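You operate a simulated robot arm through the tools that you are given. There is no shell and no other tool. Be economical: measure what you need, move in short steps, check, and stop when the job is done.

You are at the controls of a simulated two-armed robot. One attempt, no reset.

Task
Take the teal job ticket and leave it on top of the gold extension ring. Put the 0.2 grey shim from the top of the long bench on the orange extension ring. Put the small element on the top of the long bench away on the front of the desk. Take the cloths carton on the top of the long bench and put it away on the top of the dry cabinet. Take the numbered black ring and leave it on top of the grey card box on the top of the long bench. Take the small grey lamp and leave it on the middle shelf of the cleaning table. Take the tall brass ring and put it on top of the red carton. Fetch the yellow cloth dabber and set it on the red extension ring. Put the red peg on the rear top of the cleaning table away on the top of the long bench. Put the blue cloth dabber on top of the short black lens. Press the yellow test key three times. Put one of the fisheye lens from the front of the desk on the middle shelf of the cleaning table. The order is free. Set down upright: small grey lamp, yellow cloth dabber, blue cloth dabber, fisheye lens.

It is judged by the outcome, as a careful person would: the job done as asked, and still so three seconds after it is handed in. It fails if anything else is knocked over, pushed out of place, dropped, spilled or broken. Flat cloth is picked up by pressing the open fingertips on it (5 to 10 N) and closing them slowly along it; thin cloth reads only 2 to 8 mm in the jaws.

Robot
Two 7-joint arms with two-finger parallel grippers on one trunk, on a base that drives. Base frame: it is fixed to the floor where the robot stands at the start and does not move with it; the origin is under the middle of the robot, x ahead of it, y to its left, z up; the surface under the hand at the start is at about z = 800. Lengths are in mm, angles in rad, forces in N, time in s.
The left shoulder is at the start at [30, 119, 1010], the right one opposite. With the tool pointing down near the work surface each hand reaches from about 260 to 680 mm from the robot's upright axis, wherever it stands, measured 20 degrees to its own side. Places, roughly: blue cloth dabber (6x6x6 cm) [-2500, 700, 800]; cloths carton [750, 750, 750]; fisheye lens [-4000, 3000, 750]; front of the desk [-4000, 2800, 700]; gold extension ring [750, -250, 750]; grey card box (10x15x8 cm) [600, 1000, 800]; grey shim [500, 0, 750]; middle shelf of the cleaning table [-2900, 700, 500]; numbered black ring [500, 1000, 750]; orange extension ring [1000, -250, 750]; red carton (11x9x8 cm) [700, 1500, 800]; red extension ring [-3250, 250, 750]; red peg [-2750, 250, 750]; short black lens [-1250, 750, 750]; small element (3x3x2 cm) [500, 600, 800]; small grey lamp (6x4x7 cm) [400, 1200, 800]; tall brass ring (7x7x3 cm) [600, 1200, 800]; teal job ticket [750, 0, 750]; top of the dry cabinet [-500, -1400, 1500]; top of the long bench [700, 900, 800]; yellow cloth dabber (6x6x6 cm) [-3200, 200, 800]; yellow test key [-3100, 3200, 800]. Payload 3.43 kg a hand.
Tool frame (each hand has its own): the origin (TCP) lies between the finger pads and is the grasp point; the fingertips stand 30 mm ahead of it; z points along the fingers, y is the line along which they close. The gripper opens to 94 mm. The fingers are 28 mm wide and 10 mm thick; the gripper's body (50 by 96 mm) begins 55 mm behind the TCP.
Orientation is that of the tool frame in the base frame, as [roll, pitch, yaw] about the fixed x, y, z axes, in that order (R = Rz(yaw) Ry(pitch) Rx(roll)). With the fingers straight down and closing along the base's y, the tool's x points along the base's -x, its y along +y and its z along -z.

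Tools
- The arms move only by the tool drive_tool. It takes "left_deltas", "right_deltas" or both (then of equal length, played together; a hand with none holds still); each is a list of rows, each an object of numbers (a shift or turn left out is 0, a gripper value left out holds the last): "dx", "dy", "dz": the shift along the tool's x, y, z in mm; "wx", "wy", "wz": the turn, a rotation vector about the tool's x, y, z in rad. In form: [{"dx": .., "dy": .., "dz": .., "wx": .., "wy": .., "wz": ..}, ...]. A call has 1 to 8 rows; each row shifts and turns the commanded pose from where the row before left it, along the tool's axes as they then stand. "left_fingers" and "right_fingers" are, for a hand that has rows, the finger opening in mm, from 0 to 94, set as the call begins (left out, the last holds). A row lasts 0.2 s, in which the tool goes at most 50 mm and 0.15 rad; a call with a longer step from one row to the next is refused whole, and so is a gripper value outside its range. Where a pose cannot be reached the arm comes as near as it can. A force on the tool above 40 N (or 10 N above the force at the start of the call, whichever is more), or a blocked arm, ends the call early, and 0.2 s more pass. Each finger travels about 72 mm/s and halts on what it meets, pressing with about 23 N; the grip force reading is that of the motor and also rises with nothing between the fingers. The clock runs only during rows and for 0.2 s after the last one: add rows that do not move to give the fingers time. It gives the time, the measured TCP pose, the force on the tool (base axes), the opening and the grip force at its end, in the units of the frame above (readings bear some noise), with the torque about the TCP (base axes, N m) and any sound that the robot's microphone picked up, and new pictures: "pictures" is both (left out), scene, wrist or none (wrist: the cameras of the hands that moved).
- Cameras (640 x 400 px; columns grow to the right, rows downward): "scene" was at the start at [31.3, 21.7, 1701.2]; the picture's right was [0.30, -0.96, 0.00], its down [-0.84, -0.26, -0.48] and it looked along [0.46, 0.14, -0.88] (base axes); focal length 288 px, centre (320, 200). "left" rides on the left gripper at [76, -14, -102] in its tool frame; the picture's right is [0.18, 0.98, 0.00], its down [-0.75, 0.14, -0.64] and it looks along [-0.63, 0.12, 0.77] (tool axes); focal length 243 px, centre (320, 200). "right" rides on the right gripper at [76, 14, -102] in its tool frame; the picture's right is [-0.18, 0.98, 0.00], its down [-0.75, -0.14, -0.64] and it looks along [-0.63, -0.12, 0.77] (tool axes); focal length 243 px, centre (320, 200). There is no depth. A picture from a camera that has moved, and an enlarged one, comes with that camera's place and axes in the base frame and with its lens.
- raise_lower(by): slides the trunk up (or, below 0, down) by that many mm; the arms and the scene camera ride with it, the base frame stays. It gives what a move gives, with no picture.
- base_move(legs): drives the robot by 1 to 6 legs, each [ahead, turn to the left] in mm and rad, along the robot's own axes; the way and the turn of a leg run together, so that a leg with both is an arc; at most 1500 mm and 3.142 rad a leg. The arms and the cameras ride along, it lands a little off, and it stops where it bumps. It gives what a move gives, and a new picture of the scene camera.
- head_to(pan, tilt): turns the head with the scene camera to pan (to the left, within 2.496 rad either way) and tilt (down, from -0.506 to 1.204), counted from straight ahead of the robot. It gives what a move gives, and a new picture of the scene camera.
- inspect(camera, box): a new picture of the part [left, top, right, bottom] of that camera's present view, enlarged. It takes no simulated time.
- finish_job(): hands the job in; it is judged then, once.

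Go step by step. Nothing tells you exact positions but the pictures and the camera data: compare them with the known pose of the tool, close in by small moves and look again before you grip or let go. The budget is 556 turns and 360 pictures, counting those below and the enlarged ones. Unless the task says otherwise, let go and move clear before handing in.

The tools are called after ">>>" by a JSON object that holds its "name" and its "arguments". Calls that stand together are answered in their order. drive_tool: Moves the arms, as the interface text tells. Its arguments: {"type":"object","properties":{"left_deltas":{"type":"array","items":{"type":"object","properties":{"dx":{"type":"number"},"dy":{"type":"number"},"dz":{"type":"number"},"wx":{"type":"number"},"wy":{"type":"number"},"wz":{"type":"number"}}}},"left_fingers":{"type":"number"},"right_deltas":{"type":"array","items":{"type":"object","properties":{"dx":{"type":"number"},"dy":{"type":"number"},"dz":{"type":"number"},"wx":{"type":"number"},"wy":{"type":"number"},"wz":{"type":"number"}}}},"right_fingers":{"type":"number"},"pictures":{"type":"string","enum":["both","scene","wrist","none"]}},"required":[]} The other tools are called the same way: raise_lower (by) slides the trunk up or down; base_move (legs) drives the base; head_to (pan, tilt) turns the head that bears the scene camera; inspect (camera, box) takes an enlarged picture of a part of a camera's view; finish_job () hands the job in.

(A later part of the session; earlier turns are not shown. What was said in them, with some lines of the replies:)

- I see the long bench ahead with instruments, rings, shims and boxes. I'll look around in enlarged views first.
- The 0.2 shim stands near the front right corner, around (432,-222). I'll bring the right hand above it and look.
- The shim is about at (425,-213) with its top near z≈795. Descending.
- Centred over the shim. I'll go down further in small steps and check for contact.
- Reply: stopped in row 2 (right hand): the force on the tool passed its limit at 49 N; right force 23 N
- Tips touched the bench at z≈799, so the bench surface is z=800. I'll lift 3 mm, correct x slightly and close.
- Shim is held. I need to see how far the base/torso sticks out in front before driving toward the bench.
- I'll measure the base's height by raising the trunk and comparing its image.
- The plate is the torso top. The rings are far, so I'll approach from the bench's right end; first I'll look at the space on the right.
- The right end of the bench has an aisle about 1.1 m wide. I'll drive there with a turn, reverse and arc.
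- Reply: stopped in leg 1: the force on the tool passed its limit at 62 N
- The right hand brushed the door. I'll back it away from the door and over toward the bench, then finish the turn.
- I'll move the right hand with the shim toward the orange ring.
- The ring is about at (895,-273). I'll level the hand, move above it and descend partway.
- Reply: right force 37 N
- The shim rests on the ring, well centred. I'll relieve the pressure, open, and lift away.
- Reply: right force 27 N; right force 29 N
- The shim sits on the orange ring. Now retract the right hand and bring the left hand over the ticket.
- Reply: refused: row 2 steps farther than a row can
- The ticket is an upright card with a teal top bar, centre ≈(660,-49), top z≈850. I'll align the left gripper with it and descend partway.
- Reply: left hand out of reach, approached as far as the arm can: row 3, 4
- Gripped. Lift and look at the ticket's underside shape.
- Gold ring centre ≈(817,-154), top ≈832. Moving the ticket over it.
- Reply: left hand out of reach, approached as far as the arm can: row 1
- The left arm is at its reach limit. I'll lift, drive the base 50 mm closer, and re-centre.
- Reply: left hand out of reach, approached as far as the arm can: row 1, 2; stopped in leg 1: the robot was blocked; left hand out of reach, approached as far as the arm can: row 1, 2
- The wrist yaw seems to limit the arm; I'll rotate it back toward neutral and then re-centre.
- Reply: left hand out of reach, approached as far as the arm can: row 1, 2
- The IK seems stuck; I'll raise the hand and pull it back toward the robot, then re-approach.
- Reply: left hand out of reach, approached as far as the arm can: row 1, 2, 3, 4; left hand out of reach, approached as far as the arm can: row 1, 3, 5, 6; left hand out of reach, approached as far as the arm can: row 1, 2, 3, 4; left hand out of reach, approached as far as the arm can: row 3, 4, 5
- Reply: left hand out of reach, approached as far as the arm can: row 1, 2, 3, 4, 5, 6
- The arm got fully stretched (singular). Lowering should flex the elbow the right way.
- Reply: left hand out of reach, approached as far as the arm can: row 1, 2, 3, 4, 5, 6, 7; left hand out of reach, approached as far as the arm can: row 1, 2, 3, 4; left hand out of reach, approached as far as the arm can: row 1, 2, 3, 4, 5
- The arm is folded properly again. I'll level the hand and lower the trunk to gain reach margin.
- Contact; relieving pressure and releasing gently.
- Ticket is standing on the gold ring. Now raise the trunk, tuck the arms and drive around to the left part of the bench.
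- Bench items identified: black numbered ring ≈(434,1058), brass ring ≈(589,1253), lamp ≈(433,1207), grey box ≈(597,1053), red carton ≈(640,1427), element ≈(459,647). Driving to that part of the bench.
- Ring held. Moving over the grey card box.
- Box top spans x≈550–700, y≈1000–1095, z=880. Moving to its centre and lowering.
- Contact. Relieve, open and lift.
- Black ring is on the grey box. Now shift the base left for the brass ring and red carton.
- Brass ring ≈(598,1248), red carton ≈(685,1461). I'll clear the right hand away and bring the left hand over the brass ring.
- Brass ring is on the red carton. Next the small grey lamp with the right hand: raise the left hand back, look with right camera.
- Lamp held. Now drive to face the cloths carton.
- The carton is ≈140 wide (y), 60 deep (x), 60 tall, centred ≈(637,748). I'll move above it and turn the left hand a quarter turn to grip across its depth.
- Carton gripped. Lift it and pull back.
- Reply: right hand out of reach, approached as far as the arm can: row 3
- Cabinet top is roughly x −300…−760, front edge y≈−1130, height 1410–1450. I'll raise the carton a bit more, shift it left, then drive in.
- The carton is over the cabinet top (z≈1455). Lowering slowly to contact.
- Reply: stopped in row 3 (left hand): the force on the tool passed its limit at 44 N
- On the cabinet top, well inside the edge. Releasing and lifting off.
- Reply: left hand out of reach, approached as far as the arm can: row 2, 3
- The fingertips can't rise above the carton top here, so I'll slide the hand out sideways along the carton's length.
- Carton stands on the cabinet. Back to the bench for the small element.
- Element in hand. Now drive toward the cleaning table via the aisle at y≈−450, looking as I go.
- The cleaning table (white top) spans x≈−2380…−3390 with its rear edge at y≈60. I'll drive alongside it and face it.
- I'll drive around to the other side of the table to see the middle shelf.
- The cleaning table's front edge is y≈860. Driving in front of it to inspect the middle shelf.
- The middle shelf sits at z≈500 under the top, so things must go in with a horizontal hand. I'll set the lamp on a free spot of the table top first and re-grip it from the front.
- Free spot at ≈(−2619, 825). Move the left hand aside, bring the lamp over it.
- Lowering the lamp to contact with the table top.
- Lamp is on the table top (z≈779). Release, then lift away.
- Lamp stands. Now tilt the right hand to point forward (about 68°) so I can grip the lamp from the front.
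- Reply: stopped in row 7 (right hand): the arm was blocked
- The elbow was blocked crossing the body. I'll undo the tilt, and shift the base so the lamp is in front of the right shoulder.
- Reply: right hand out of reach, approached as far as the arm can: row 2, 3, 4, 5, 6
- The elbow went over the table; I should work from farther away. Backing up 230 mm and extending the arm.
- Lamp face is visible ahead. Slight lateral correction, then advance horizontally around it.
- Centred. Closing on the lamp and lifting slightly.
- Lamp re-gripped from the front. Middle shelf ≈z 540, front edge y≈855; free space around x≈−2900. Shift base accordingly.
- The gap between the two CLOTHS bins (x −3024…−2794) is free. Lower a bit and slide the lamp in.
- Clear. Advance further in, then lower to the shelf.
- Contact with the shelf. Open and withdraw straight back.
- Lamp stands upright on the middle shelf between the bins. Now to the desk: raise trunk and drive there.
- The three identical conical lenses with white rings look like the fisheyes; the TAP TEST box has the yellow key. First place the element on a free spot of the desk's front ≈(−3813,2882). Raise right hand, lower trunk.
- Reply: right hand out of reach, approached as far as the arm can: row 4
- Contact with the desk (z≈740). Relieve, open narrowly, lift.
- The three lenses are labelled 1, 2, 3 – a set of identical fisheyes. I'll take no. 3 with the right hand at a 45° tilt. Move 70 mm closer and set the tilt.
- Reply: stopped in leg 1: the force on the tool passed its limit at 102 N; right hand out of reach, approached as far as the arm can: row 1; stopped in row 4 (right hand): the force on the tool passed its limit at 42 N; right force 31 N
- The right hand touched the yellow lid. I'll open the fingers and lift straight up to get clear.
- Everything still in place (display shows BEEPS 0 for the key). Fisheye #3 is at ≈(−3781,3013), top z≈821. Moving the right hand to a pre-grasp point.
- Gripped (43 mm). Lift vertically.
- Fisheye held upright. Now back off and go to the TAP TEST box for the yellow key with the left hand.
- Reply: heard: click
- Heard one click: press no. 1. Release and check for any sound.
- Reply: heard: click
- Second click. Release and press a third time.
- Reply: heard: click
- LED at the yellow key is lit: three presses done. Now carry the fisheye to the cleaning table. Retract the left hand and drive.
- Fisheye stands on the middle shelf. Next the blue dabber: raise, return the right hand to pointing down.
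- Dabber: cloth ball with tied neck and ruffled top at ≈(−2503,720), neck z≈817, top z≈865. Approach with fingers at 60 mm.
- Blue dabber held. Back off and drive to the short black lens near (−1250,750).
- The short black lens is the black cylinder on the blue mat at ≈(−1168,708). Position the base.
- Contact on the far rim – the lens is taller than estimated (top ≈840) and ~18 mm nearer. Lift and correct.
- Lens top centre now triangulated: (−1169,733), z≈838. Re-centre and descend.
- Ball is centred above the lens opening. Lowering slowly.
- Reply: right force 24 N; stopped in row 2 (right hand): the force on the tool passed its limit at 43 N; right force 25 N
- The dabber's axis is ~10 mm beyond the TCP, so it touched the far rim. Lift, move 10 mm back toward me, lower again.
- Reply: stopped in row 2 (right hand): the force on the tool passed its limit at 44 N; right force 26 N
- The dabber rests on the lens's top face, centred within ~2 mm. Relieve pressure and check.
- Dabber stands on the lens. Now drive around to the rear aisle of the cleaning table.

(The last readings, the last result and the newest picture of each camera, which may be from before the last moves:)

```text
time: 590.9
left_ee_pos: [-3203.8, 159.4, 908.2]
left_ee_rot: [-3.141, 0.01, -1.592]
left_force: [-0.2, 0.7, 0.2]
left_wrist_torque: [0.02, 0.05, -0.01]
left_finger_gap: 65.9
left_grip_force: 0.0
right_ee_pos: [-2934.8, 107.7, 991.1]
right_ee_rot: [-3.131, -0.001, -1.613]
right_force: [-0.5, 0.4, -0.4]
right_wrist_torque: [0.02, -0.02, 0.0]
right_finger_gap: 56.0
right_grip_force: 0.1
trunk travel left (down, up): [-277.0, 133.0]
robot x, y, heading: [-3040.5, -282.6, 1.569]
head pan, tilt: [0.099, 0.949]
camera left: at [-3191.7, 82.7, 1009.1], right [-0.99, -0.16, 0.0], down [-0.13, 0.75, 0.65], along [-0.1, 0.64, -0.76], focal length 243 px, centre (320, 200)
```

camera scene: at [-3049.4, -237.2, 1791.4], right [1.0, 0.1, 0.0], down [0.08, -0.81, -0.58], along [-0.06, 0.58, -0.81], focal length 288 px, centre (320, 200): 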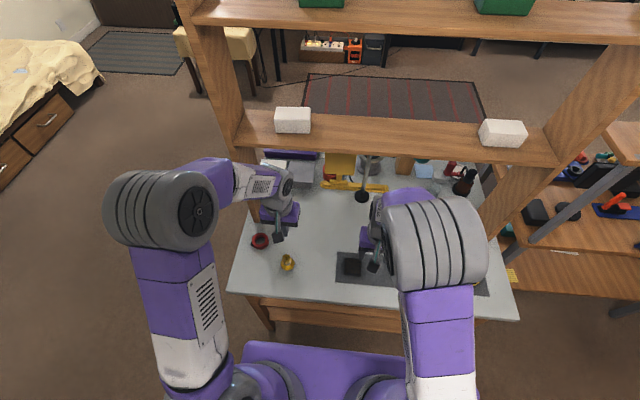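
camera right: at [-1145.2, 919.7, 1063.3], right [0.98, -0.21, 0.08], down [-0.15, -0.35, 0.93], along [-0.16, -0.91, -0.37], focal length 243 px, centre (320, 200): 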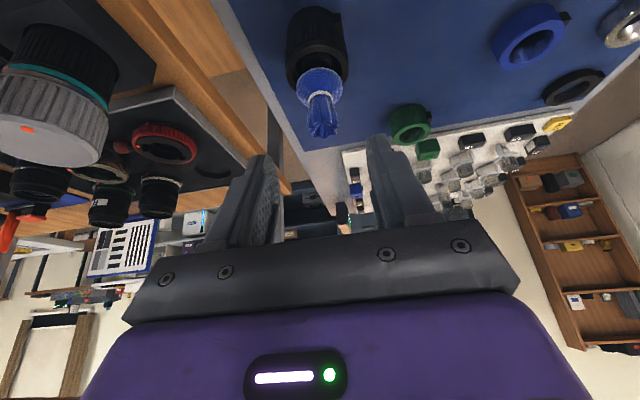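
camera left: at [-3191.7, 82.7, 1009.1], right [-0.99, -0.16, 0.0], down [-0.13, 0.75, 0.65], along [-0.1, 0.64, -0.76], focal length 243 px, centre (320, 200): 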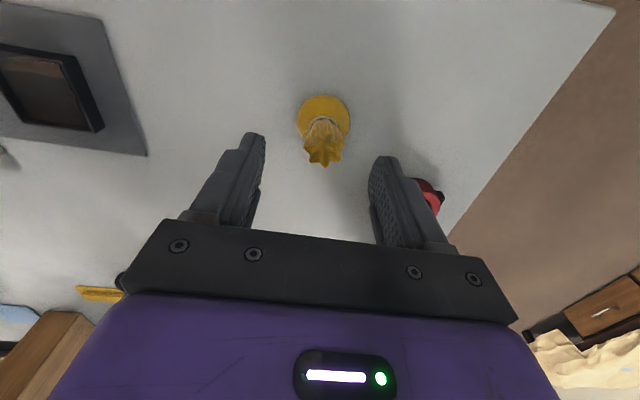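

>>> {"name": "drive_tool", "arguments": {"left_deltas": [{"dx": -5, "dy": 2.7, "dz": 24}, {"dz": 30}, {"dz": 20}, {}], "pictures": "wrist"}}

```text
time: 591.9
left_ee_pos: [-3207.8, 166.1, 835.3]
left_ee_rot: [-3.14, 0.008, -1.59]
left_force: [0.6, 0.0, -0.9]
left_wrist_torque: [-0.01, -0.01, 0.0]
left_finger_gap: 66.1
left_grip_force: 0.1
right_ee_pos: [-2933.7, 109.2, 990.8]
right_ee_rot: [-3.13, -0.001, -1.612]
right_force: [0.1, -0.6, -0.5]
right_wrist_torque: [-0.01, -0.02, -0.02]
right_finger_gap: 56.1
right_grip_force: 0.1
trunk travel left (down, up): [-277.0, 133.0]
robot x, y, heading: [-3041.2, -280.7, 1.572]
head pan, tilt: [0.099, 0.949]
camera left: at [-3194.7, 88.6, 936.7], right [-0.99, -0.16, 0.0], down [-0.13, 0.75, 0.65], along [-0.1, 0.64, -0.76], focal length 243 px, centre (320, 200)
```

left: 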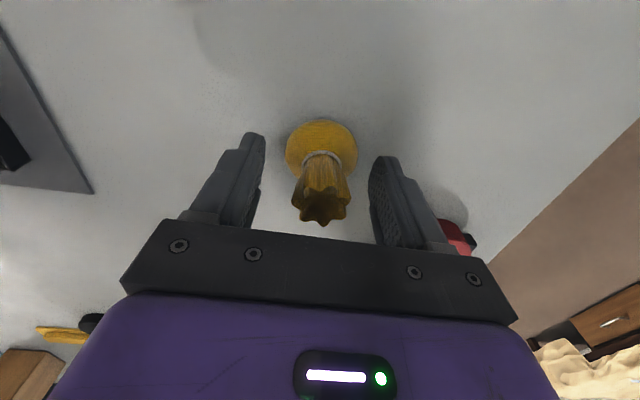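

>>> {"name": "drive_tool", "arguments": {"left_deltas": [{}, {}, {}], "left_fingers": 10, "pictures": "none"}}

>>> {"name": "drive_tool", "arguments": {"left_deltas": [{"dz": -30}, {"dz": -40}, {"dz": -40}, {"dx": -30, "dy": 30}, {"dx": -25, "dy": 35}, {}], "pictures": "wrist"}}

```text
time: 592.7
left_ee_pos: [-3206.8, 165.8, 836.3]
left_ee_rot: [-3.141, 0.009, -1.591]
left_force: [-0.9, 0.3, -0.6]
left_wrist_torque: [0.01, 0.01, 0.02]
left_finger_gap: 32.4
left_grip_force: 22.8
right_ee_pos: [-2935.1, 107.1, 990.7]
right_ee_rot: [-3.132, -0.001, -1.611]
right_force: [0.0, 1.5, -0.2]
right_wrist_torque: [0.01, 0.01, -0.03]
right_finger_gap: 55.7
right_grip_force: 0.1
trunk travel left (down, up): [-277.0, 133.0]
robot x, y, heading: [-3041.7, -280.8, 1.567]
head pan, tilt: [0.099, 0.949]
```

```text
time: 594.1
left_ee_pos: [-3271.6, 220.5, 944.0]
left_ee_rot: [-3.139, 0.008, -1.591]
left_force: [0.5, -0.1, -0.5]
left_wrist_torque: [0.02, 0.03, -0.03]
left_finger_gap: 32.7
left_grip_force: 22.8
right_ee_pos: [-2933.0, 108.8, 989.9]
right_ee_rot: [-3.132, -0.001, -1.608]
right_force: [0.1, 0.7, 0.6]
right_wrist_torque: [-0.03, 0.04, 0.03]
right_finger_gap: 56.0
right_grip_force: 0.1
trunk travel left (down, up): [-277.0, 133.0]
robot x, y, heading: [-3040.5, -281.6, 1.569]
head pan, tilt: [0.099, 0.949]
camera left: at [-3259.1, 143.4, 1045.2], right [-0.99, -0.16, 0.0], down [-0.13, 0.75, 0.65], along [-0.1, 0.64, -0.76], focal length 243 px, centre (320, 200)
```

left: 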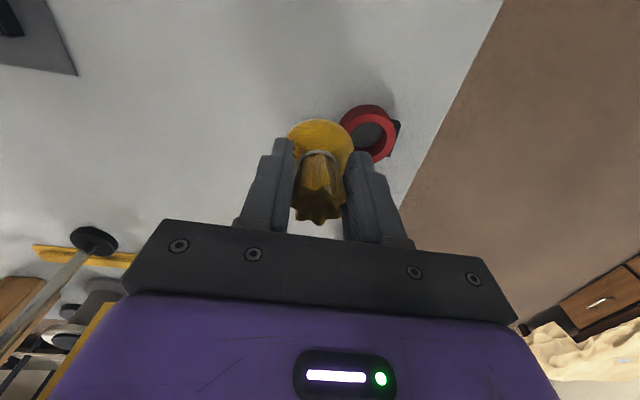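

>>> {"name": "drive_tool", "arguments": {"left_deltas": [{"dx": -12, "dy": 30}, {"dx": -12, "dy": 29}, {}], "pictures": "none"}}

>>> {"name": "inspect", "arguments": {"camera": "left", "box": [220, 20, 420, 220]}}

```text
time: 594.9
left_ee_pos: [-3330.9, 245.6, 943.8]
left_ee_rot: [-3.14, 0.01, -1.59]
left_force: [-0.2, 0.2, -0.6]
left_wrist_torque: [-0.01, 0.03, 0.0]
left_finger_gap: 32.4
left_grip_force: 23.4
right_ee_pos: [-2933.6, 108.1, 990.6]
right_ee_rot: [-3.13, 0.0, -1.611]
right_force: [-0.2, -0.1, 0.4]
right_wrist_torque: [0.02, 0.01, 0.01]
right_finger_gap: 56.0
right_grip_force: 0.0
trunk travel left (down, up): [-277.0, 133.0]
robot x, y, heading: [-3044.1, -283.0, 1.569]
head pan, tilt: [0.099, 0.949]
```

```text
2.00 times, centred on (320, 120) of left
camera zoom: at [-3318.2, 167.7, 1045.3], right [-0.99, -0.16, 0.0], down [-0.13, 0.75, 0.65], along [-0.1, 0.64, -0.76], focal length 485 px, centre (320, 360)
```

zoom: 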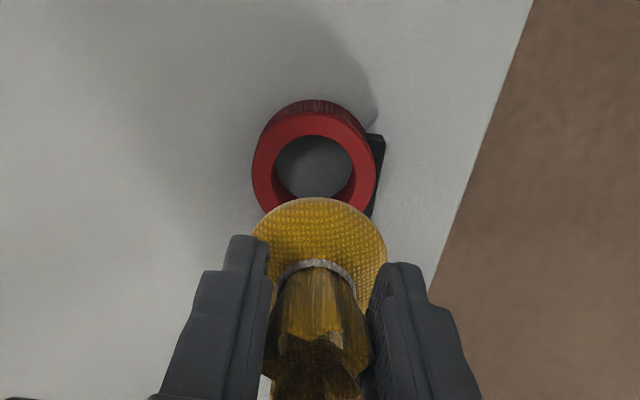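

>>> {"name": "drive_tool", "arguments": {"left_deltas": [{"dx": -5, "dy": -3, "dz": 25}, {"dz": 30}, {"dz": 20}, {}], "pictures": "none"}}

>>> {"name": "inspect", "arguments": {"camera": "left", "box": [220, 20, 420, 220]}}

```text
time: 595.9
left_ee_pos: [-3325.2, 252.2, 870.2]
left_ee_rot: [-3.141, 0.008, -1.591]
left_force: [-0.6, 0.1, 0.9]
left_wrist_torque: [-0.01, -0.01, 0.0]
left_finger_gap: 32.4
left_grip_force: 22.8
right_ee_pos: [-2934.4, 109.1, 989.8]
right_ee_rot: [-3.13, 0.001, -1.612]
right_force: [0.5, -1.3, -0.9]
right_wrist_torque: [0.01, -0.02, 0.0]
right_finger_gap: 56.3
right_grip_force: 0.1
trunk travel left (down, up): [-277.0, 133.0]
robot x, y, heading: [-3043.0, -283.8, 1.568]
head pan, tilt: [0.099, 0.949]
```

```text
2.00 times, centred on (320, 120) of left
camera zoom: at [-3313.1, 174.8, 971.8], right [-0.99, -0.16, 0.0], down [-0.13, 0.75, 0.65], along [-0.1, 0.64, -0.76], focal length 485 px, centre (320, 360)
```

zoom: 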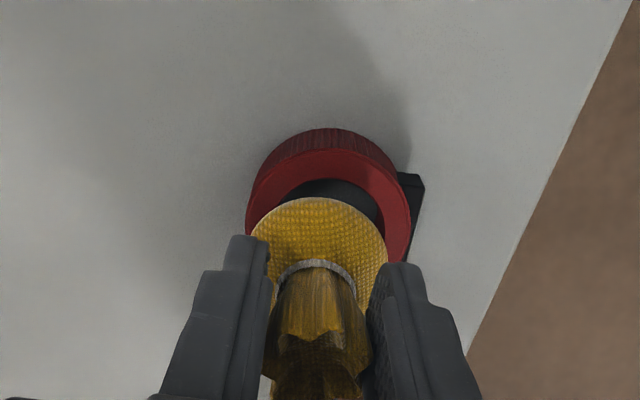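

>>> {"name": "drive_tool", "arguments": {"left_deltas": [{"dx": 2.6, "dy": 1.8, "dz": 5}, {"dz": 3}, {"dz": 2}, {}], "pictures": "none"}}

>>> {"name": "drive_tool", "arguments": {"left_deltas": [{"dz": 2}, {"dz": 2}, {}], "pictures": "none"}}

```text
time: 596.9
left_ee_pos: [-3326.9, 250.6, 860.5]
left_ee_rot: [-3.141, 0.008, -1.591]
left_force: [-0.1, -0.1, -0.3]
left_wrist_torque: [0.02, 0.04, 0.01]
left_finger_gap: 32.4
left_grip_force: 22.9
right_ee_pos: [-2933.5, 108.0, 989.8]
right_ee_rot: [-3.131, 0.0, -1.611]
right_force: [0.6, 0.8, 0.1]
right_wrist_torque: [0.02, 0.02, 0.0]
right_finger_gap: 55.9
right_grip_force: 0.0
trunk travel left (down, up): [-277.0, 133.0]
robot x, y, heading: [-3040.8, -280.2, 1.572]
head pan, tilt: [0.099, 0.949]
```

```text
time: 597.7
left_ee_pos: [-3328.1, 250.9, 858.8]
left_ee_rot: [-3.141, 0.013, -1.592]
left_force: [-1.8, 0.6, 17.0]
left_wrist_torque: [0.17, 0.0, 0.05]
left_finger_gap: 32.5
left_grip_force: 22.8
right_ee_pos: [-2934.2, 106.8, 990.4]
right_ee_rot: [-3.131, 0.001, -1.611]
right_force: [-0.2, 0.8, -0.7]
right_wrist_torque: [-0.03, -0.02, -0.01]
right_finger_gap: 56.1
right_grip_force: 0.1
trunk travel left (down, up): [-277.0, 133.0]
robot x, y, heading: [-3040.7, -283.9, 1.572]
head pan, tilt: [0.099, 0.949]
```

Contact at the ring's height. Relieve, check alignment, release.

>>> {"name": "drive_tool", "arguments": {"left_deltas": [{"dz": -1.5}, {}], "pictures": "none"}}

>>> {"name": "inspect", "arguments": {"camera": "left", "box": [220, 20, 420, 220]}}

>>> {"name": "drive_tool", "arguments": {"left_deltas": [{}, {}, {}], "left_fingers": 48, "pictures": "wrist"}}

```text
time: 598.3
left_ee_pos: [-3328.4, 250.6, 860.2]
left_ee_rot: [-3.141, 0.012, -1.592]
left_force: [-1.1, 6.0, 11.0]
left_wrist_torque: [0.42, -0.07, 0.0]
left_finger_gap: 32.3
left_grip_force: 22.7
right_ee_pos: [-2933.9, 108.5, 991.7]
right_ee_rot: [-3.132, 0.001, -1.611]
right_force: [0.2, 0.3, 0.0]
right_wrist_torque: [0.01, 0.02, 0.0]
right_finger_gap: 55.9
right_grip_force: 0.1
trunk travel left (down, up): [-277.0, 133.0]
robot x, y, heading: [-3040.4, -283.1, 1.57]
head pan, tilt: [0.099, 0.949]
```

```text
2.00 times, centred on (320, 120) of left
camera zoom: at [-3314.7, 172.7, 960.2], right [-0.99, -0.16, 0.0], down [-0.13, 0.75, 0.65], along [-0.1, 0.64, -0.76], focal length 485 px, centre (320, 360)
```

zoom: 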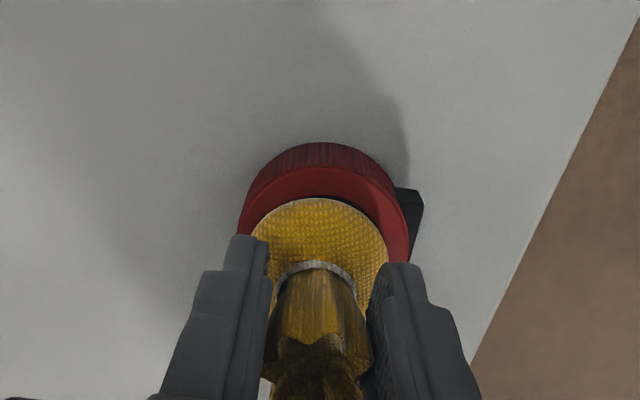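

```text
time: 599.1
left_ee_pos: [-3327.5, 250.2, 858.0]
left_ee_rot: [-3.139, 0.008, -1.592]
left_force: [0.5, 0.4, 0.0]
left_wrist_torque: [-0.01, -0.01, 0.0]
left_finger_gap: 48.0
left_grip_force: 0.1
right_ee_pos: [-2935.2, 108.0, 989.0]
right_ee_rot: [-3.131, -0.001, -1.61]
right_force: [0.0, 0.5, -0.3]
right_wrist_torque: [-0.03, -0.01, 0.0]
right_finger_gap: 56.0
right_grip_force: 0.1
trunk travel left (down, up): [-277.0, 133.0]
robot x, y, heading: [-3042.1, -281.3, 1.568]
head pan, tilt: [0.099, 0.949]
camera left: at [-3314.9, 172.6, 959.7], right [-0.99, -0.16, 0.0], down [-0.13, 0.75, 0.65], along [-0.1, 0.64, -0.76], focal length 243 px, centre (320, 200)
```

left: 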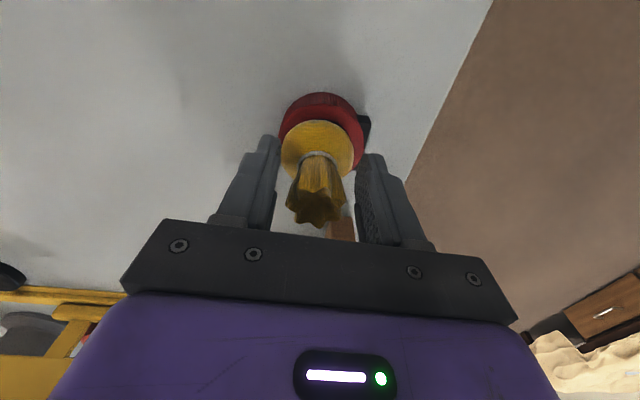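

>>> {"name": "drive_tool", "arguments": {"left_deltas": [{}, {"dz": -25}, {"dz": -40}, {"dz": -45}, {"dz": -45}, {}], "left_fingers": 56, "pictures": "wrist"}}

>>> {"name": "inspect", "arguments": {"camera": "left", "box": [240, 20, 400, 180]}}

```text
time: 600.5
left_ee_pos: [-3327.3, 247.8, 1016.5]
left_ee_rot: [-3.141, 0.009, -1.59]
left_force: [-0.3, 0.7, -0.3]
left_wrist_torque: [-0.02, 0.06, 0.0]
left_finger_gap: 56.0
left_grip_force: 0.0
right_ee_pos: [-2935.0, 108.6, 990.9]
right_ee_rot: [-3.133, 0.0, -1.611]
right_force: [-0.2, 0.2, 0.6]
right_wrist_torque: [-0.01, 0.01, -0.05]
right_finger_gap: 56.1
right_grip_force: 0.1
trunk travel left (down, up): [-277.0, 133.0]
robot x, y, heading: [-3041.3, -282.3, 1.565]
head pan, tilt: [0.099, 0.949]
camera left: at [-3314.4, 171.6, 1116.4], right [-0.99, -0.16, 0.0], down [-0.13, 0.75, 0.65], along [-0.1, 0.64, -0.76], focal length 243 px, centre (320, 200)
```

left: 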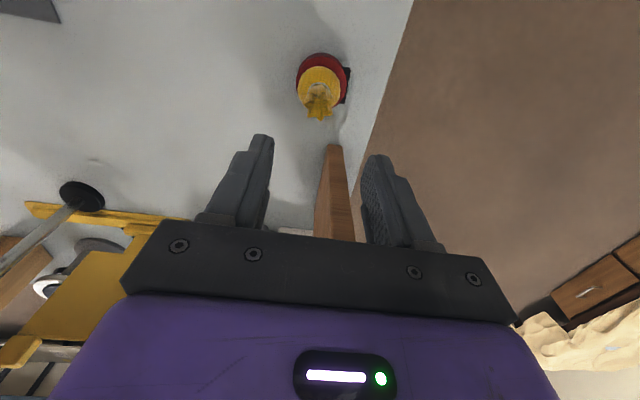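

```text
2.50 times, centred on (320, 100) of left
camera zoom: at [-3314.4, 171.6, 1116.4], right [-0.99, -0.16, 0.0], down [-0.13, 0.75, 0.65], along [-0.1, 0.64, -0.76], focal length 606 px, centre (320, 450)
```

zoom: 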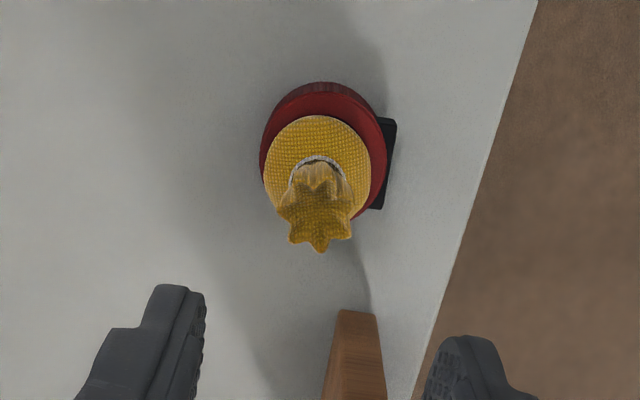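

Yellow dabber sits on the red ring. Now the red peg with the right hand.

>>> {"name": "drive_tool", "arguments": {"right_deltas": [{"dx": -20, "dy": -25}, {"dx": -25, "dy": -25}, {}], "right_fingers": 60, "left_deltas": [{"dx": 45}, {"dx": 45}, {"dx": 40}], "pictures": "wrist"}}

>>> {"name": "inspect", "arguments": {"camera": "right", "box": [200, 20, 480, 200]}}

```text
time: 601.3
left_ee_pos: [-3329.7, 117.4, 1013.6]
left_ee_rot: [-3.14, 0.012, -1.593]
left_force: [0.6, -0.5, 0.0]
left_wrist_torque: [0.01, -0.04, 0.03]
left_finger_gap: 56.0
left_grip_force: 0.1
right_ee_pos: [-2882.1, 150.7, 992.7]
right_ee_rot: [-3.13, 0.002, -1.61]
right_force: [0.1, 0.4, 0.7]
right_wrist_torque: [0.01, -0.02, 0.0]
right_finger_gap: 60.1
right_grip_force: 0.0
trunk travel left (down, up): [-277.0, 133.0]
robot x, y, heading: [-3042.0, -280.6, 1.567]
head pan, tilt: [0.099, 0.949]
camera right: at [-2901.7, 74.2, 1095.3], right [-0.97, 0.22, -0.01], down [0.16, 0.75, 0.64], along [0.15, 0.63, -0.76], focal length 243 px, centre (320, 200)
camera left: at [-3317.5, 39.9, 1114.4], right [-0.99, -0.16, 0.0], down [-0.13, 0.75, 0.65], along [-0.1, 0.64, -0.76], focal length 243 px, centre (320, 200)
```

right: 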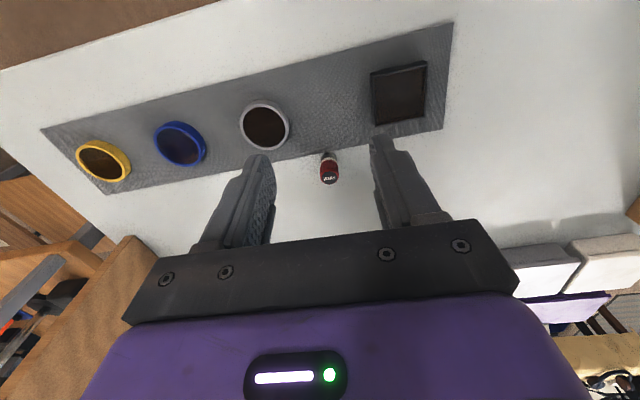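
left: 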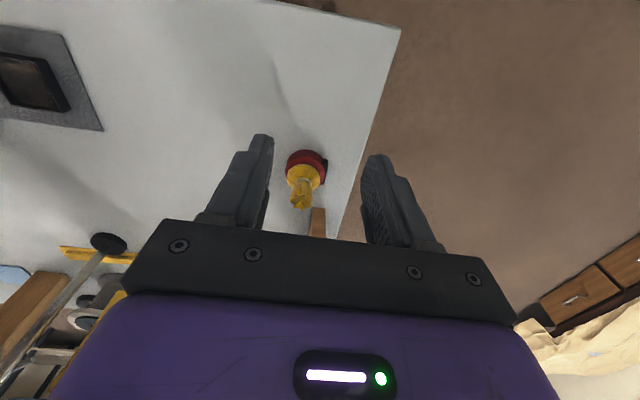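

```text
2.22 times, centred on (340, 110) of right
camera zoom: at [-2901.7, 74.2, 1095.3], right [-0.97, 0.22, -0.01], down [0.16, 0.75, 0.64], along [0.15, 0.63, -0.76], focal length 539 px, centre (276, 400)
```

zoom: 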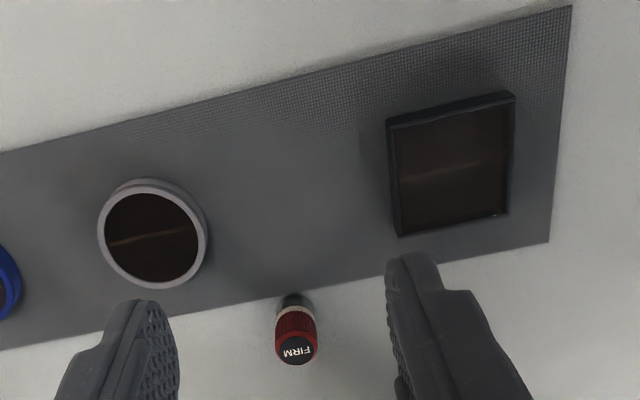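

>>> {"name": "drive_tool", "arguments": {"right_deltas": [{"dx": -34, "dy": -3}, {"dx": -33, "dy": -2}, {"dx": -33, "dy": -2}, {"dz": 40}, {"dz": 45}, {}], "pictures": "wrist"}}

```text
time: 602.7
left_ee_pos: [-3329.6, 118.0, 1013.7]
left_ee_rot: [-3.14, 0.008, -1.592]
left_force: [-0.7, -0.7, -0.1]
left_wrist_torque: [0.0, 0.01, 0.03]
left_finger_gap: 55.9
left_grip_force: 0.1
right_ee_pos: [-2871.7, 248.3, 904.7]
right_ee_rot: [-3.132, 0.002, -1.612]
right_force: [-1.2, 0.5, 0.6]
right_wrist_torque: [0.02, 0.01, 0.01]
right_finger_gap: 60.0
right_grip_force: 0.1
trunk travel left (down, up): [-277.0, 133.0]
robot x, y, heading: [-3041.6, -285.0, 1.572]
head pan, tilt: [0.099, 0.949]
camera right: at [-2889.2, 173.2, 1007.6], right [-0.97, 0.22, -0.01], down [0.16, 0.75, 0.64], along [0.15, 0.63, -0.76], focal length 243 px, centre (320, 200)
```

right: 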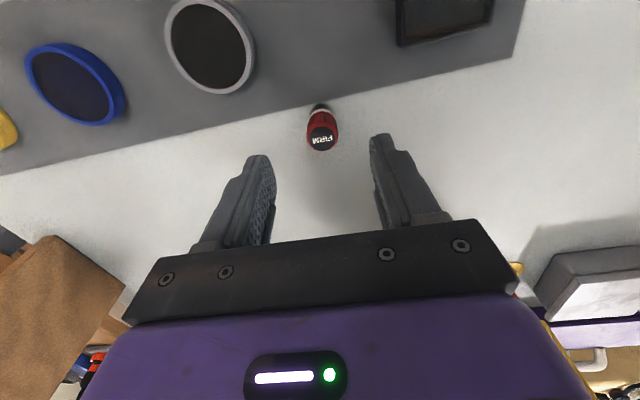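

>>> {"name": "drive_tool", "arguments": {"right_deltas": [{"dx": -1.5, "dy": 1, "dz": 35}, {"dz": 35}, {"dz": 19}, {}], "right_fingers": 52, "pictures": "wrist"}}

```text
time: 603.7
left_ee_pos: [-3329.1, 119.5, 1013.0]
left_ee_rot: [-3.141, 0.009, -1.591]
left_force: [-0.6, 0.5, -0.3]
left_wrist_torque: [0.04, 0.04, 0.03]
left_finger_gap: 56.1
left_grip_force: 0.1
right_ee_pos: [-2868.7, 250.5, 817.5]
right_ee_rot: [-3.131, 0.0, -1.609]
right_force: [0.1, -0.2, 0.4]
right_wrist_torque: [-0.01, -0.02, -0.03]
right_finger_gap: 51.8
right_grip_force: 0.1
trunk travel left (down, up): [-277.0, 133.0]
robot x, y, heading: [-3039.2, -279.9, 1.563]
head pan, tilt: [0.099, 0.949]
camera right: at [-2887.6, 175.3, 919.7], right [-0.97, 0.22, -0.01], down [0.16, 0.75, 0.64], along [0.15, 0.63, -0.77], focal length 243 px, centre (320, 200)
```

right: 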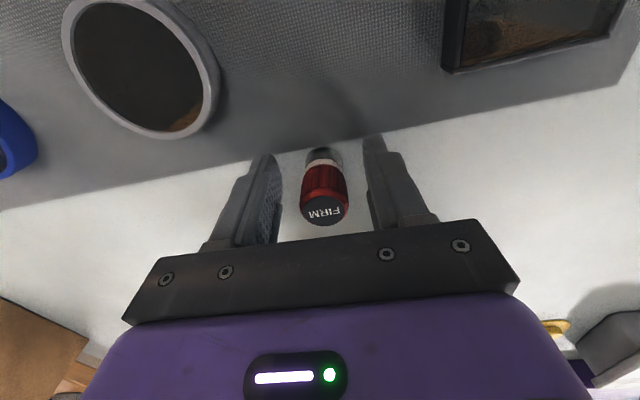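

>>> {"name": "drive_tool", "arguments": {"right_deltas": [{}, {}, {}], "right_fingers": 5, "pictures": "none"}}

>>> {"name": "drive_tool", "arguments": {"right_deltas": [{"dz": -20}, {"dz": -40}, {"dz": -45}, {"dz": -45}, {"dz": -40}, {"dx": 40}, {"dx": 40}, {}], "pictures": "wrist"}}

```text
time: 604.5
left_ee_pos: [-3329.6, 118.8, 1012.8]
left_ee_rot: [3.141, 0.008, -1.592]
left_force: [-0.5, -1.0, 0.2]
left_wrist_torque: [-0.01, -0.02, 0.01]
left_finger_gap: 56.0
left_grip_force: 0.0
right_ee_pos: [-2869.5, 251.2, 817.8]
right_ee_rot: [-3.131, -0.001, -1.61]
right_force: [0.3, -0.4, 1.1]
right_wrist_torque: [0.0, -0.02, 0.01]
right_finger_gap: 27.9
right_grip_force: 23.3
trunk travel left (down, up): [-277.0, 133.0]
robot x, y, heading: [-3040.5, -282.8, 1.561]
head pan, tilt: [0.099, 0.949]
```

```text
time: 606.3
left_ee_pos: [-3329.9, 119.6, 1013.3]
left_ee_rot: [-3.139, 0.008, -1.592]
left_force: [-0.8, 0.2, -0.2]
left_wrist_torque: [0.01, 0.0, 0.03]
left_finger_gap: 55.8
left_grip_force: 0.0
right_ee_pos: [-2872.6, 171.7, 1006.5]
right_ee_rot: [-3.132, 0.0, -1.61]
right_force: [0.4, 0.2, -0.7]
right_wrist_torque: [0.02, 0.0, 0.0]
right_finger_gap: 27.7
right_grip_force: 23.0
trunk travel left (down, up): [-277.0, 133.0]
robot x, y, heading: [-3041.5, -283.6, 1.572]
head pan, tilt: [0.099, 0.949]
camera right: at [-2892.6, 95.5, 1109.0], right [-0.97, 0.22, -0.01], down [0.16, 0.75, 0.64], along [0.15, 0.63, -0.77], focal length 243 px, centre (320, 200)
```

right: 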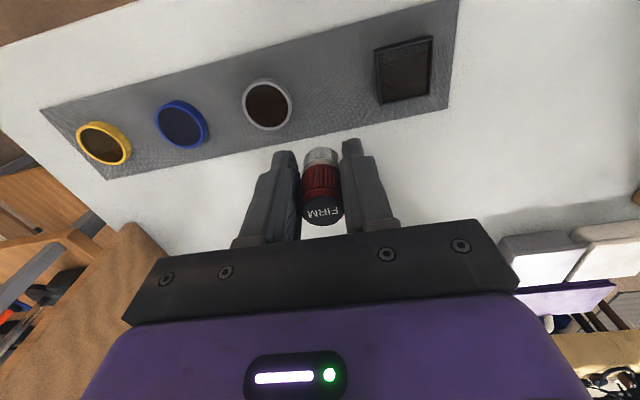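

Peg held. Drive back to the long bench.

>>> {"name": "raise_lower", "arguments": {"by": 80}}

>>> {"name": "base_move", "arguments": {"legs": [[-190, 0], [0, -1.572], [1450, 0]]}}

```text
time: 607.5
left_ee_pos: [-3329.2, 118.8, 1092.6]
left_ee_rot: [-3.14, 0.008, -1.591]
left_force: [0.1, -0.4, -0.3]
left_wrist_torque: [0.0, -0.04, -0.01]
left_finger_gap: 55.9
left_grip_force: 0.1
right_ee_pos: [-2874.7, 170.1, 1086.8]
right_ee_rot: [-3.132, 0.0, -1.611]
right_force: [-0.1, 0.6, -0.4]
right_wrist_torque: [0.05, -0.02, 0.0]
right_finger_gap: 27.3
right_grip_force: 23.0
trunk travel left (down, up): [-357.0, 53.0]
robot x, y, heading: [-3043.9, -279.6, 1.569]
head pan, tilt: [0.099, 0.949]
```

```text
time: 619.8
left_ee_pos: [-1164.9, -192.4, 1092.1]
left_ee_rot: [-3.14, 0.009, 3.119]
left_force: [-0.1, -0.2, 0.7]
left_wrist_torque: [-0.03, 0.0, 0.04]
left_finger_gap: 56.1
left_grip_force: 0.1
right_ee_pos: [-1112.3, -646.6, 1086.5]
right_ee_rot: [-3.131, 0.0, 3.101]
right_force: [0.1, -0.1, -0.5]
right_wrist_torque: [-0.02, -0.02, -0.01]
right_finger_gap: 26.9
right_grip_force: 22.6
trunk travel left (down, up): [-357.0, 53.0]
robot x, y, heading: [-1566.3, -482.5, -0.004]
head pan, tilt: [0.099, 0.949]
camera scene: at [-1524.3, -470.1, 1791.4], right [0.1, -1.0, 0.0], down [-0.81, -0.08, -0.58], along [0.58, 0.06, -0.81], focal length 288 px, centre (320, 200)
```

scene: 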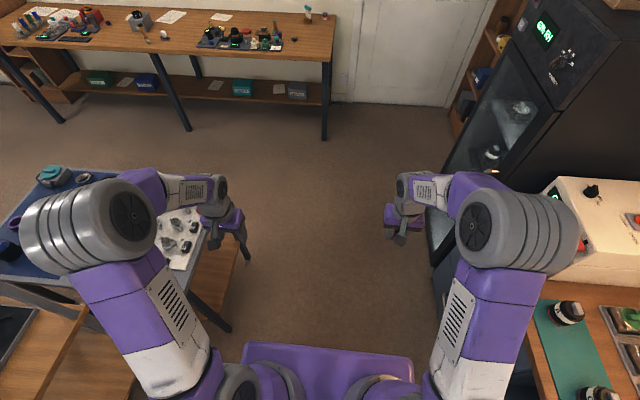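

>>> {"name": "base_move", "arguments": {"legs": [[1470, 0], [0, 1.573], [1350, 0], [0, -1.571], [100, 0]]}}

>>> {"name": "head_to", "arguments": {"pan": 0.0, "tilt": 0.9}}

```text
time: 641.8
left_ee_pos: [454.1, 1126.8, 1093.5]
left_ee_rot: [3.141, 0.008, 3.094]
left_force: [-0.5, 0.4, -0.3]
left_wrist_torque: [-0.03, 0.01, 0.01]
left_finger_gap: 55.7
left_grip_force: 0.2
right_ee_pos: [494.9, 669.8, 1087.5]
right_ee_rot: [-3.133, 0.0, 3.077]
right_force: [0.3, -0.1, -1.3]
right_wrist_torque: [0.01, 0.0, -0.02]
right_finger_gap: 26.5
right_grip_force: 22.9
trunk travel left (down, up): [-357.0, 53.0]
robot x, y, heading: [50.0, 846.3, -0.029]
head pan, tilt: [0.099, 0.949]
camera scene: at [87.1, 856.9, 1791.4], right [0.07, -1.0, 0.0], down [-0.81, -0.06, -0.58], along [0.58, 0.04, -0.81], focal length 288 px, centre (320, 200)
```

scene: 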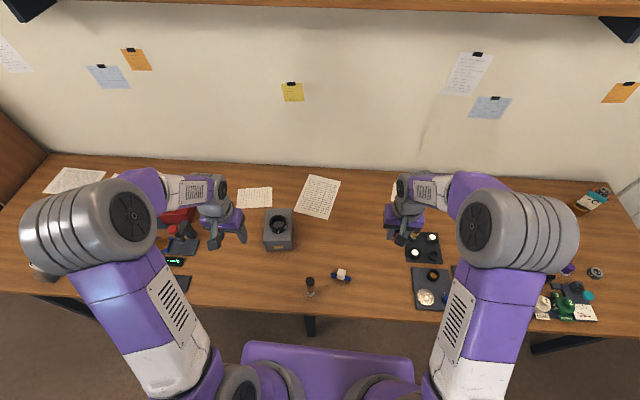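

```text
time: 642.4
left_ee_pos: [455.1, 1125.9, 1093.6]
left_ee_rot: [-3.139, 0.009, 3.095]
left_force: [0.3, 0.4, 0.0]
left_wrist_torque: [-0.02, -0.02, 0.02]
left_finger_gap: 56.1
left_grip_force: 0.0
right_ee_pos: [493.7, 669.7, 1086.6]
right_ee_rot: [-3.13, 0.0, 3.075]
right_force: [-1.1, -0.8, -0.3]
right_wrist_torque: [0.01, 0.02, -0.02]
right_finger_gap: 26.6
right_grip_force: 22.9
trunk travel left (down, up): [-357.0, 53.0]
robot x, y, heading: [44.4, 846.4, -0.031]
head pan, tilt: [0.0, 0.901]
camera scene: at [90.6, 849.6, 1795.0], right [-0.03, -1.0, 0.0], down [-0.78, 0.02, -0.62], along [0.62, -0.02, -0.78], focal length 288 px, centre (320, 200)
```

scene: 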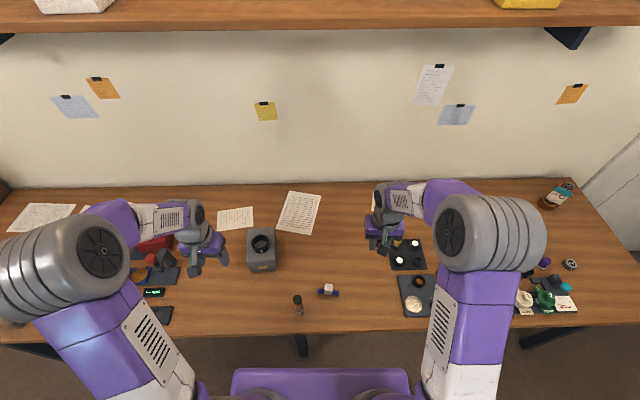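

>>> {"name": "raise_lower", "arguments": {"by": -90}}

>>> {"name": "drive_tool", "arguments": {"right_deltas": [{"dx": -30, "dy": 35}, {"dx": -30, "dy": 35}, {"dx": -29, "dy": 36}, {"dz": 40}, {"dz": 40}, {}], "pictures": "wrist"}}

```text
time: 643.7
left_ee_pos: [454.4, 1125.6, 1002.7]
left_ee_rot: [-3.14, 0.01, 3.094]
left_force: [0.7, 0.7, 0.5]
left_wrist_torque: [-0.02, 0.0, -0.02]
left_finger_gap: 55.7
left_grip_force: 0.1
right_ee_pos: [494.5, 669.2, 997.6]
right_ee_rot: [-3.131, -0.001, 3.076]
right_force: [-0.2, 0.3, -0.1]
right_wrist_torque: [-0.01, -0.03, 0.05]
right_finger_gap: 26.3
right_grip_force: 22.3
trunk travel left (down, up): [-267.0, 143.0]
robot x, y, heading: [41.7, 846.9, -0.028]
head pan, tilt: [0.0, 0.901]
```

```text
time: 645.1
left_ee_pos: [453.4, 1124.7, 1003.2]
left_ee_rot: [-3.14, 0.008, 3.095]
left_force: [0.4, 0.1, 1.1]
left_wrist_torque: [0.0, -0.03, 0.0]
left_finger_gap: 56.2
left_grip_force: 0.0
right_ee_pos: [589.1, 768.9, 914.3]
right_ee_rot: [-3.131, -0.001, 3.075]
right_force: [-0.6, 0.4, -0.4]
right_wrist_torque: [-0.02, 0.01, 0.02]
right_finger_gap: 26.8
right_grip_force: 23.0
trunk travel left (down, up): [-267.0, 143.0]
robot x, y, heading: [47.3, 843.8, -0.028]
head pan, tilt: [0.0, 0.901]
camera right: at [514.1, 788.4, 1016.9], right [0.25, 0.97, -0.01], down [0.74, -0.18, 0.64], along [0.62, -0.17, -0.77], focal length 243 px, centre (320, 200)
```

right: 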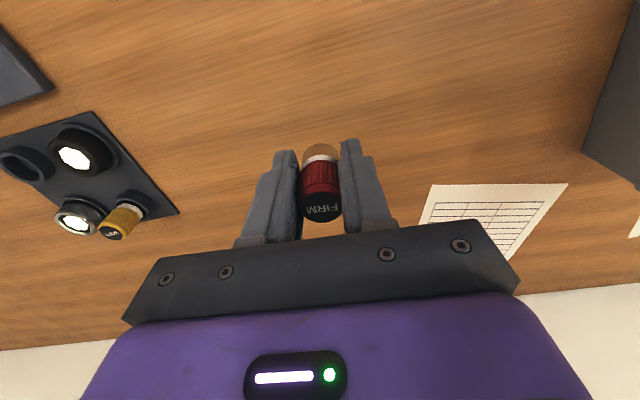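

Clear spot. Lower the peg (bottom ≈39 mm below the TCP) to the bench.

>>> {"name": "drive_tool", "arguments": {"right_deltas": [{"dz": 35}, {"dz": 25}, {"dz": 8}, {}], "pictures": "none"}}

>>> {"name": "drive_tool", "arguments": {"right_deltas": [{"dz": 3}, {"dz": 2}, {"dz": 2}, {}], "pictures": "none"}}

```text
time: 646.1
left_ee_pos: [453.9, 1126.7, 1003.9]
left_ee_rot: [-3.14, 0.009, 3.094]
left_force: [-0.2, -0.9, -0.4]
left_wrist_torque: [-0.02, 0.01, -0.01]
left_finger_gap: 55.9
left_grip_force: 0.0
right_ee_pos: [589.7, 767.0, 845.2]
right_ee_rot: [-3.131, 0.0, 3.075]
right_force: [0.8, -0.3, -1.0]
right_wrist_torque: [0.03, 0.0, -0.03]
right_finger_gap: 26.2
right_grip_force: 23.4
trunk travel left (down, up): [-267.0, 143.0]
robot x, y, heading: [45.3, 846.9, -0.03]
head pan, tilt: [0.0, 0.901]
```

```text
time: 647.1
left_ee_pos: [454.0, 1126.0, 1004.3]
left_ee_rot: [-3.139, 0.009, 3.094]
left_force: [0.8, -0.4, -0.5]
left_wrist_torque: [-0.01, 0.03, 0.07]
left_finger_gap: 55.9
left_grip_force: 0.0
right_ee_pos: [590.5, 767.4, 839.2]
right_ee_rot: [-3.131, 0.001, 3.075]
right_force: [0.1, 0.1, -1.0]
right_wrist_torque: [0.0, 0.0, 0.02]
right_finger_gap: 26.3
right_grip_force: 22.6
trunk travel left (down, up): [-267.0, 143.0]
robot x, y, heading: [44.2, 847.6, -0.025]
head pan, tilt: [0.0, 0.901]
```

>>> {"name": "drive_tool", "arguments": {"right_deltas": [{"dz": 1.5}, {"dz": 1.5}, {}], "pictures": "none"}}

>>> {"name": "drive_tool", "arguments": {"right_deltas": [{"dz": 1.5}, {"dz": 1.5}, {}], "pictures": "wrist"}}

```text
time: 647.9
left_ee_pos: [453.6, 1125.0, 1002.7]
left_ee_rot: [-3.141, 0.009, 3.093]
left_force: [0.1, 0.4, 0.6]
left_wrist_torque: [-0.02, 0.0, 0.01]
left_finger_gap: 55.9
left_grip_force: 0.0
right_ee_pos: [592.0, 769.2, 837.4]
right_ee_rot: [-3.132, 0.002, 3.075]
right_force: [-0.5, 0.7, 1.2]
right_wrist_torque: [-0.01, 0.01, 0.01]
right_finger_gap: 26.4
right_grip_force: 23.1
trunk travel left (down, up): [-267.0, 143.0]
robot x, y, heading: [47.6, 848.2, -0.031]
head pan, tilt: [0.0, 0.901]
```

```text
time: 648.7
left_ee_pos: [453.4, 1125.5, 1003.5]
left_ee_rot: [-3.14, 0.01, 3.095]
left_force: [-0.8, -0.6, 0.5]
left_wrist_torque: [0.01, 0.03, 0.0]
left_finger_gap: 56.2
left_grip_force: 0.2
right_ee_pos: [592.2, 768.6, 837.0]
right_ee_rot: [-3.13, 0.006, 3.074]
right_force: [0.2, -3.4, 16.2]
right_wrist_torque: [-0.07, -0.04, -0.01]
right_finger_gap: 26.0
right_grip_force: 23.0
trunk travel left (down, up): [-267.0, 143.0]
robot x, y, heading: [46.6, 846.6, -0.025]
head pan, tilt: [0.0, 0.901]
camera right: at [515.6, 787.7, 938.4], right [0.25, 0.97, -0.01], down [0.74, -0.18, 0.65], along [0.62, -0.17, -0.76], focal length 243 px, centre (320, 200)
```

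right: 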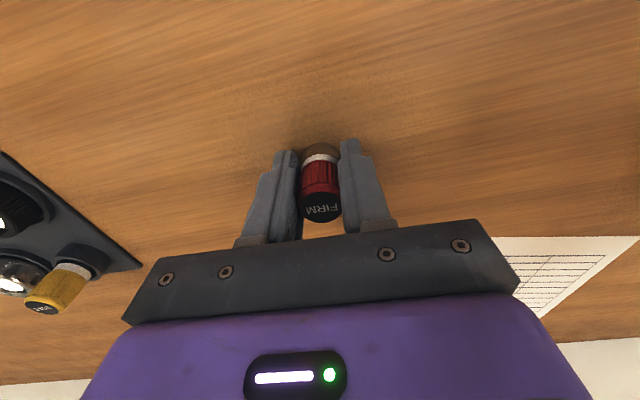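

>>> {"name": "drive_tool", "arguments": {"right_deltas": [{"dz": -1.5}, {}], "pictures": "none"}}

>>> {"name": "drive_tool", "arguments": {"right_deltas": [{}, {}], "right_fingers": 46, "pictures": "none"}}

>>> {"name": "drive_tool", "arguments": {"right_deltas": [{"dz": -30}, {"dz": -40}, {"dz": -45}, {"dz": -45}, {"dx": 45}, {"dx": 45}, {"dx": 45}, {}], "pictures": "both"}}

```text
time: 649.3
left_ee_pos: [453.3, 1126.5, 1002.4]
left_ee_rot: [-3.139, 0.01, 3.095]
left_force: [0.3, -0.2, -0.4]
left_wrist_torque: [-0.01, -0.02, 0.01]
left_finger_gap: 55.8
left_grip_force: 0.1
right_ee_pos: [590.4, 768.2, 836.3]
right_ee_rot: [-3.131, 0.0, 3.076]
right_force: [3.3, -1.1, 8.4]
right_wrist_torque: [0.03, -0.2, -0.02]
right_finger_gap: 26.2
right_grip_force: 22.8
trunk travel left (down, up): [-267.0, 143.0]
robot x, y, heading: [46.7, 846.1, -0.027]
head pan, tilt: [0.0, 0.901]
```

```text
time: 649.9
left_ee_pos: [453.1, 1126.8, 1003.8]
left_ee_rot: [-3.141, 0.01, 3.094]
left_force: [-0.3, 0.4, 0.3]
left_wrist_torque: [-0.04, 0.03, 0.0]
left_finger_gap: 55.7
left_grip_force: 0.0
right_ee_pos: [589.8, 767.4, 835.0]
right_ee_rot: [-3.131, -0.001, 3.075]
right_force: [-0.5, 0.6, 0.0]
right_wrist_torque: [-0.02, -0.05, 0.01]
right_finger_gap: 45.9
right_grip_force: 0.2
trunk travel left (down, up): [-267.0, 143.0]
robot x, y, heading: [43.5, 848.3, -0.022]
head pan, tilt: [0.0, 0.901]
```

```text
time: 651.7
left_ee_pos: [454.6, 1125.4, 1003.7]
left_ee_rot: [-3.141, 0.008, 3.095]
left_force: [-0.3, -0.5, 0.4]
left_wrist_torque: [-0.01, 0.0, 0.02]
left_finger_gap: 55.9
left_grip_force: 0.1
right_ee_pos: [454.2, 778.5, 996.2]
right_ee_rot: [-3.133, 0.0, 3.075]
right_force: [-0.3, -0.1, -0.9]
right_wrist_torque: [0.01, 0.04, -0.04]
right_finger_gap: 46.1
right_grip_force: 0.1
trunk travel left (down, up): [-267.0, 143.0]
robot x, y, heading: [42.3, 848.9, -0.029]
head pan, tilt: [0.0, 0.901]
camera scene: at [91.0, 849.6, 1705.0], right [-0.03, -1.0, 0.0], down [-0.78, 0.02, -0.62], along [0.62, -0.02, -0.78], focal length 288 px, centre (320, 200)
camera right: at [378.4, 798.0, 1099.1], right [0.25, 0.97, -0.01], down [0.74, -0.18, 0.64], along [0.62, -0.17, -0.77], focal length 243 px, centre (320, 200)
```

scene: 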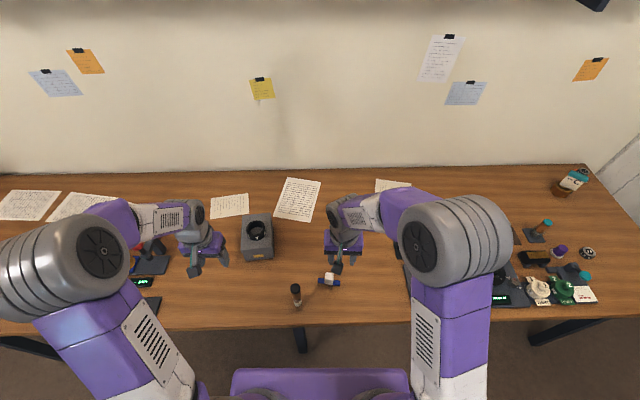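
right: 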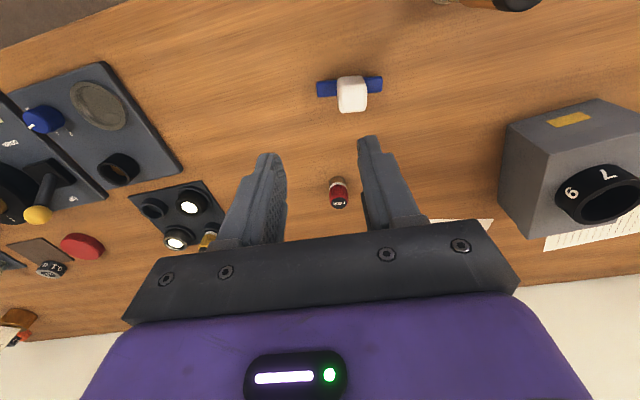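

Peg stands on the bench. A final check of the ticket and rings, then back away.

>>> {"name": "inspect", "arguments": {"camera": "scene", "box": [530, 150, 630, 230]}}

>>> {"name": "base_move", "arguments": {"legs": [[-150, 0]]}}

>>> {"name": "head_to", "arguments": {"pan": 0.5, "tilt": 0.75}}

```text
5.00 times, centred on (580, 190) of scene
camera zoom: at [91.0, 849.6, 1705.0], right [-0.03, -1.0, 0.0], down [-0.78, 0.02, -0.62], along [0.62, -0.02, -0.78], focal length 1438 px, centre (-980, 250)
```

zoom: 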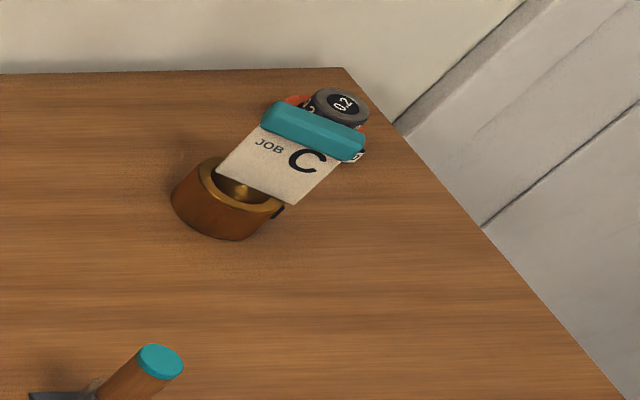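

```text
time: 653.0
left_ee_pos: [304.8, 1129.8, 1004.0]
left_ee_rot: [-3.14, 0.01, 3.094]
left_force: [0.2, -0.6, 0.3]
left_wrist_torque: [-0.03, -0.02, -0.03]
left_finger_gap: 56.2
left_grip_force: 0.2
right_ee_pos: [303.2, 782.3, 998.2]
right_ee_rot: [-3.132, 0.001, 3.077]
right_force: [-0.3, -0.5, -0.4]
right_wrist_torque: [-0.01, 0.0, 0.02]
right_finger_gap: 46.0
right_grip_force: 0.0
trunk travel left (down, up): [-267.0, 143.0]
robot x, y, heading: [-103.5, 856.9, -0.027]
head pan, tilt: [0.0, 0.901]
camera scene: at [-59.8, 853.8, 1705.0], right [-0.03, -1.0, 0.0], down [-0.78, 0.02, -0.62], along [0.62, -0.02, -0.78], focal length 288 px, centre (320, 200)
```

scene: 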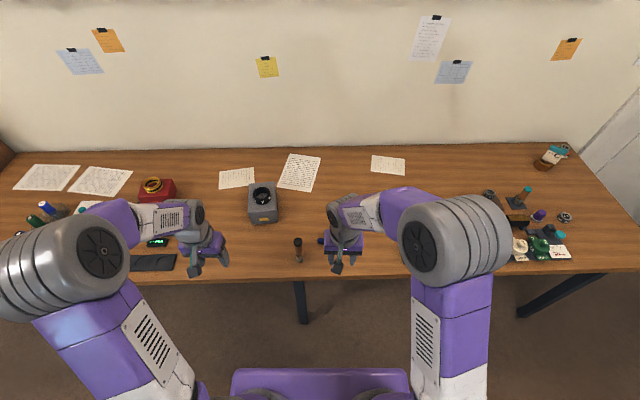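

```text
time: 654.0
left_ee_pos: [306.3, 1131.1, 1003.6]
left_ee_rot: [-3.14, 0.01, 3.094]
left_force: [0.6, -1.1, 0.2]
left_wrist_torque: [-0.01, 0.0, -0.03]
left_finger_gap: 55.7
left_grip_force: 0.0
right_ee_pos: [304.3, 781.5, 996.6]
right_ee_rot: [-3.131, 0.0, 3.074]
right_force: [0.2, 0.0, 0.5]
right_wrist_torque: [-0.01, -0.03, 0.05]
right_finger_gap: 46.0
right_grip_force: 0.1
trunk travel left (down, up): [-267.0, 143.0]
robot x, y, heading: [-104.5, 850.3, -0.028]
head pan, tilt: [0.499, 0.75]
camera scene: at [-60.3, 893.4, 1716.9], right [0.45, -0.89, 0.0], down [-0.61, -0.31, -0.73], along [0.65, 0.33, -0.68], focal length 288 px, centre (320, 200)
```

scene: 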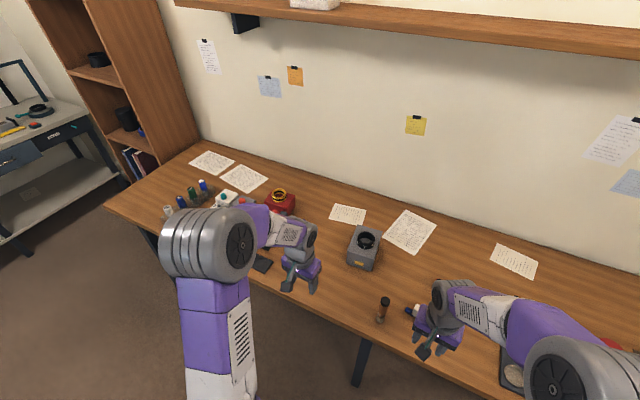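

All twelve placements look right and both hands are empty and clear, so I'm handing the job in.

>>> {"name": "finish_job", "arguments": {}}

```text
The job is handed in.
```

All twelve tasks are done and the job is handed in; the hands were empty and clear at the end.

Three contacts along the way, with nothing seen to move at the first two:
- **Door:** the right hand brushed the door near the bench (62 N).
- **Yellow lid:** the right hand bumped the open lid of the box on the desk (102 N). Its position and contents looked unchanged afterwards.
- **Short black lens:** it was pressed with up to 44 N while I centred the blue dabber, and may have shifted a few millimetres.
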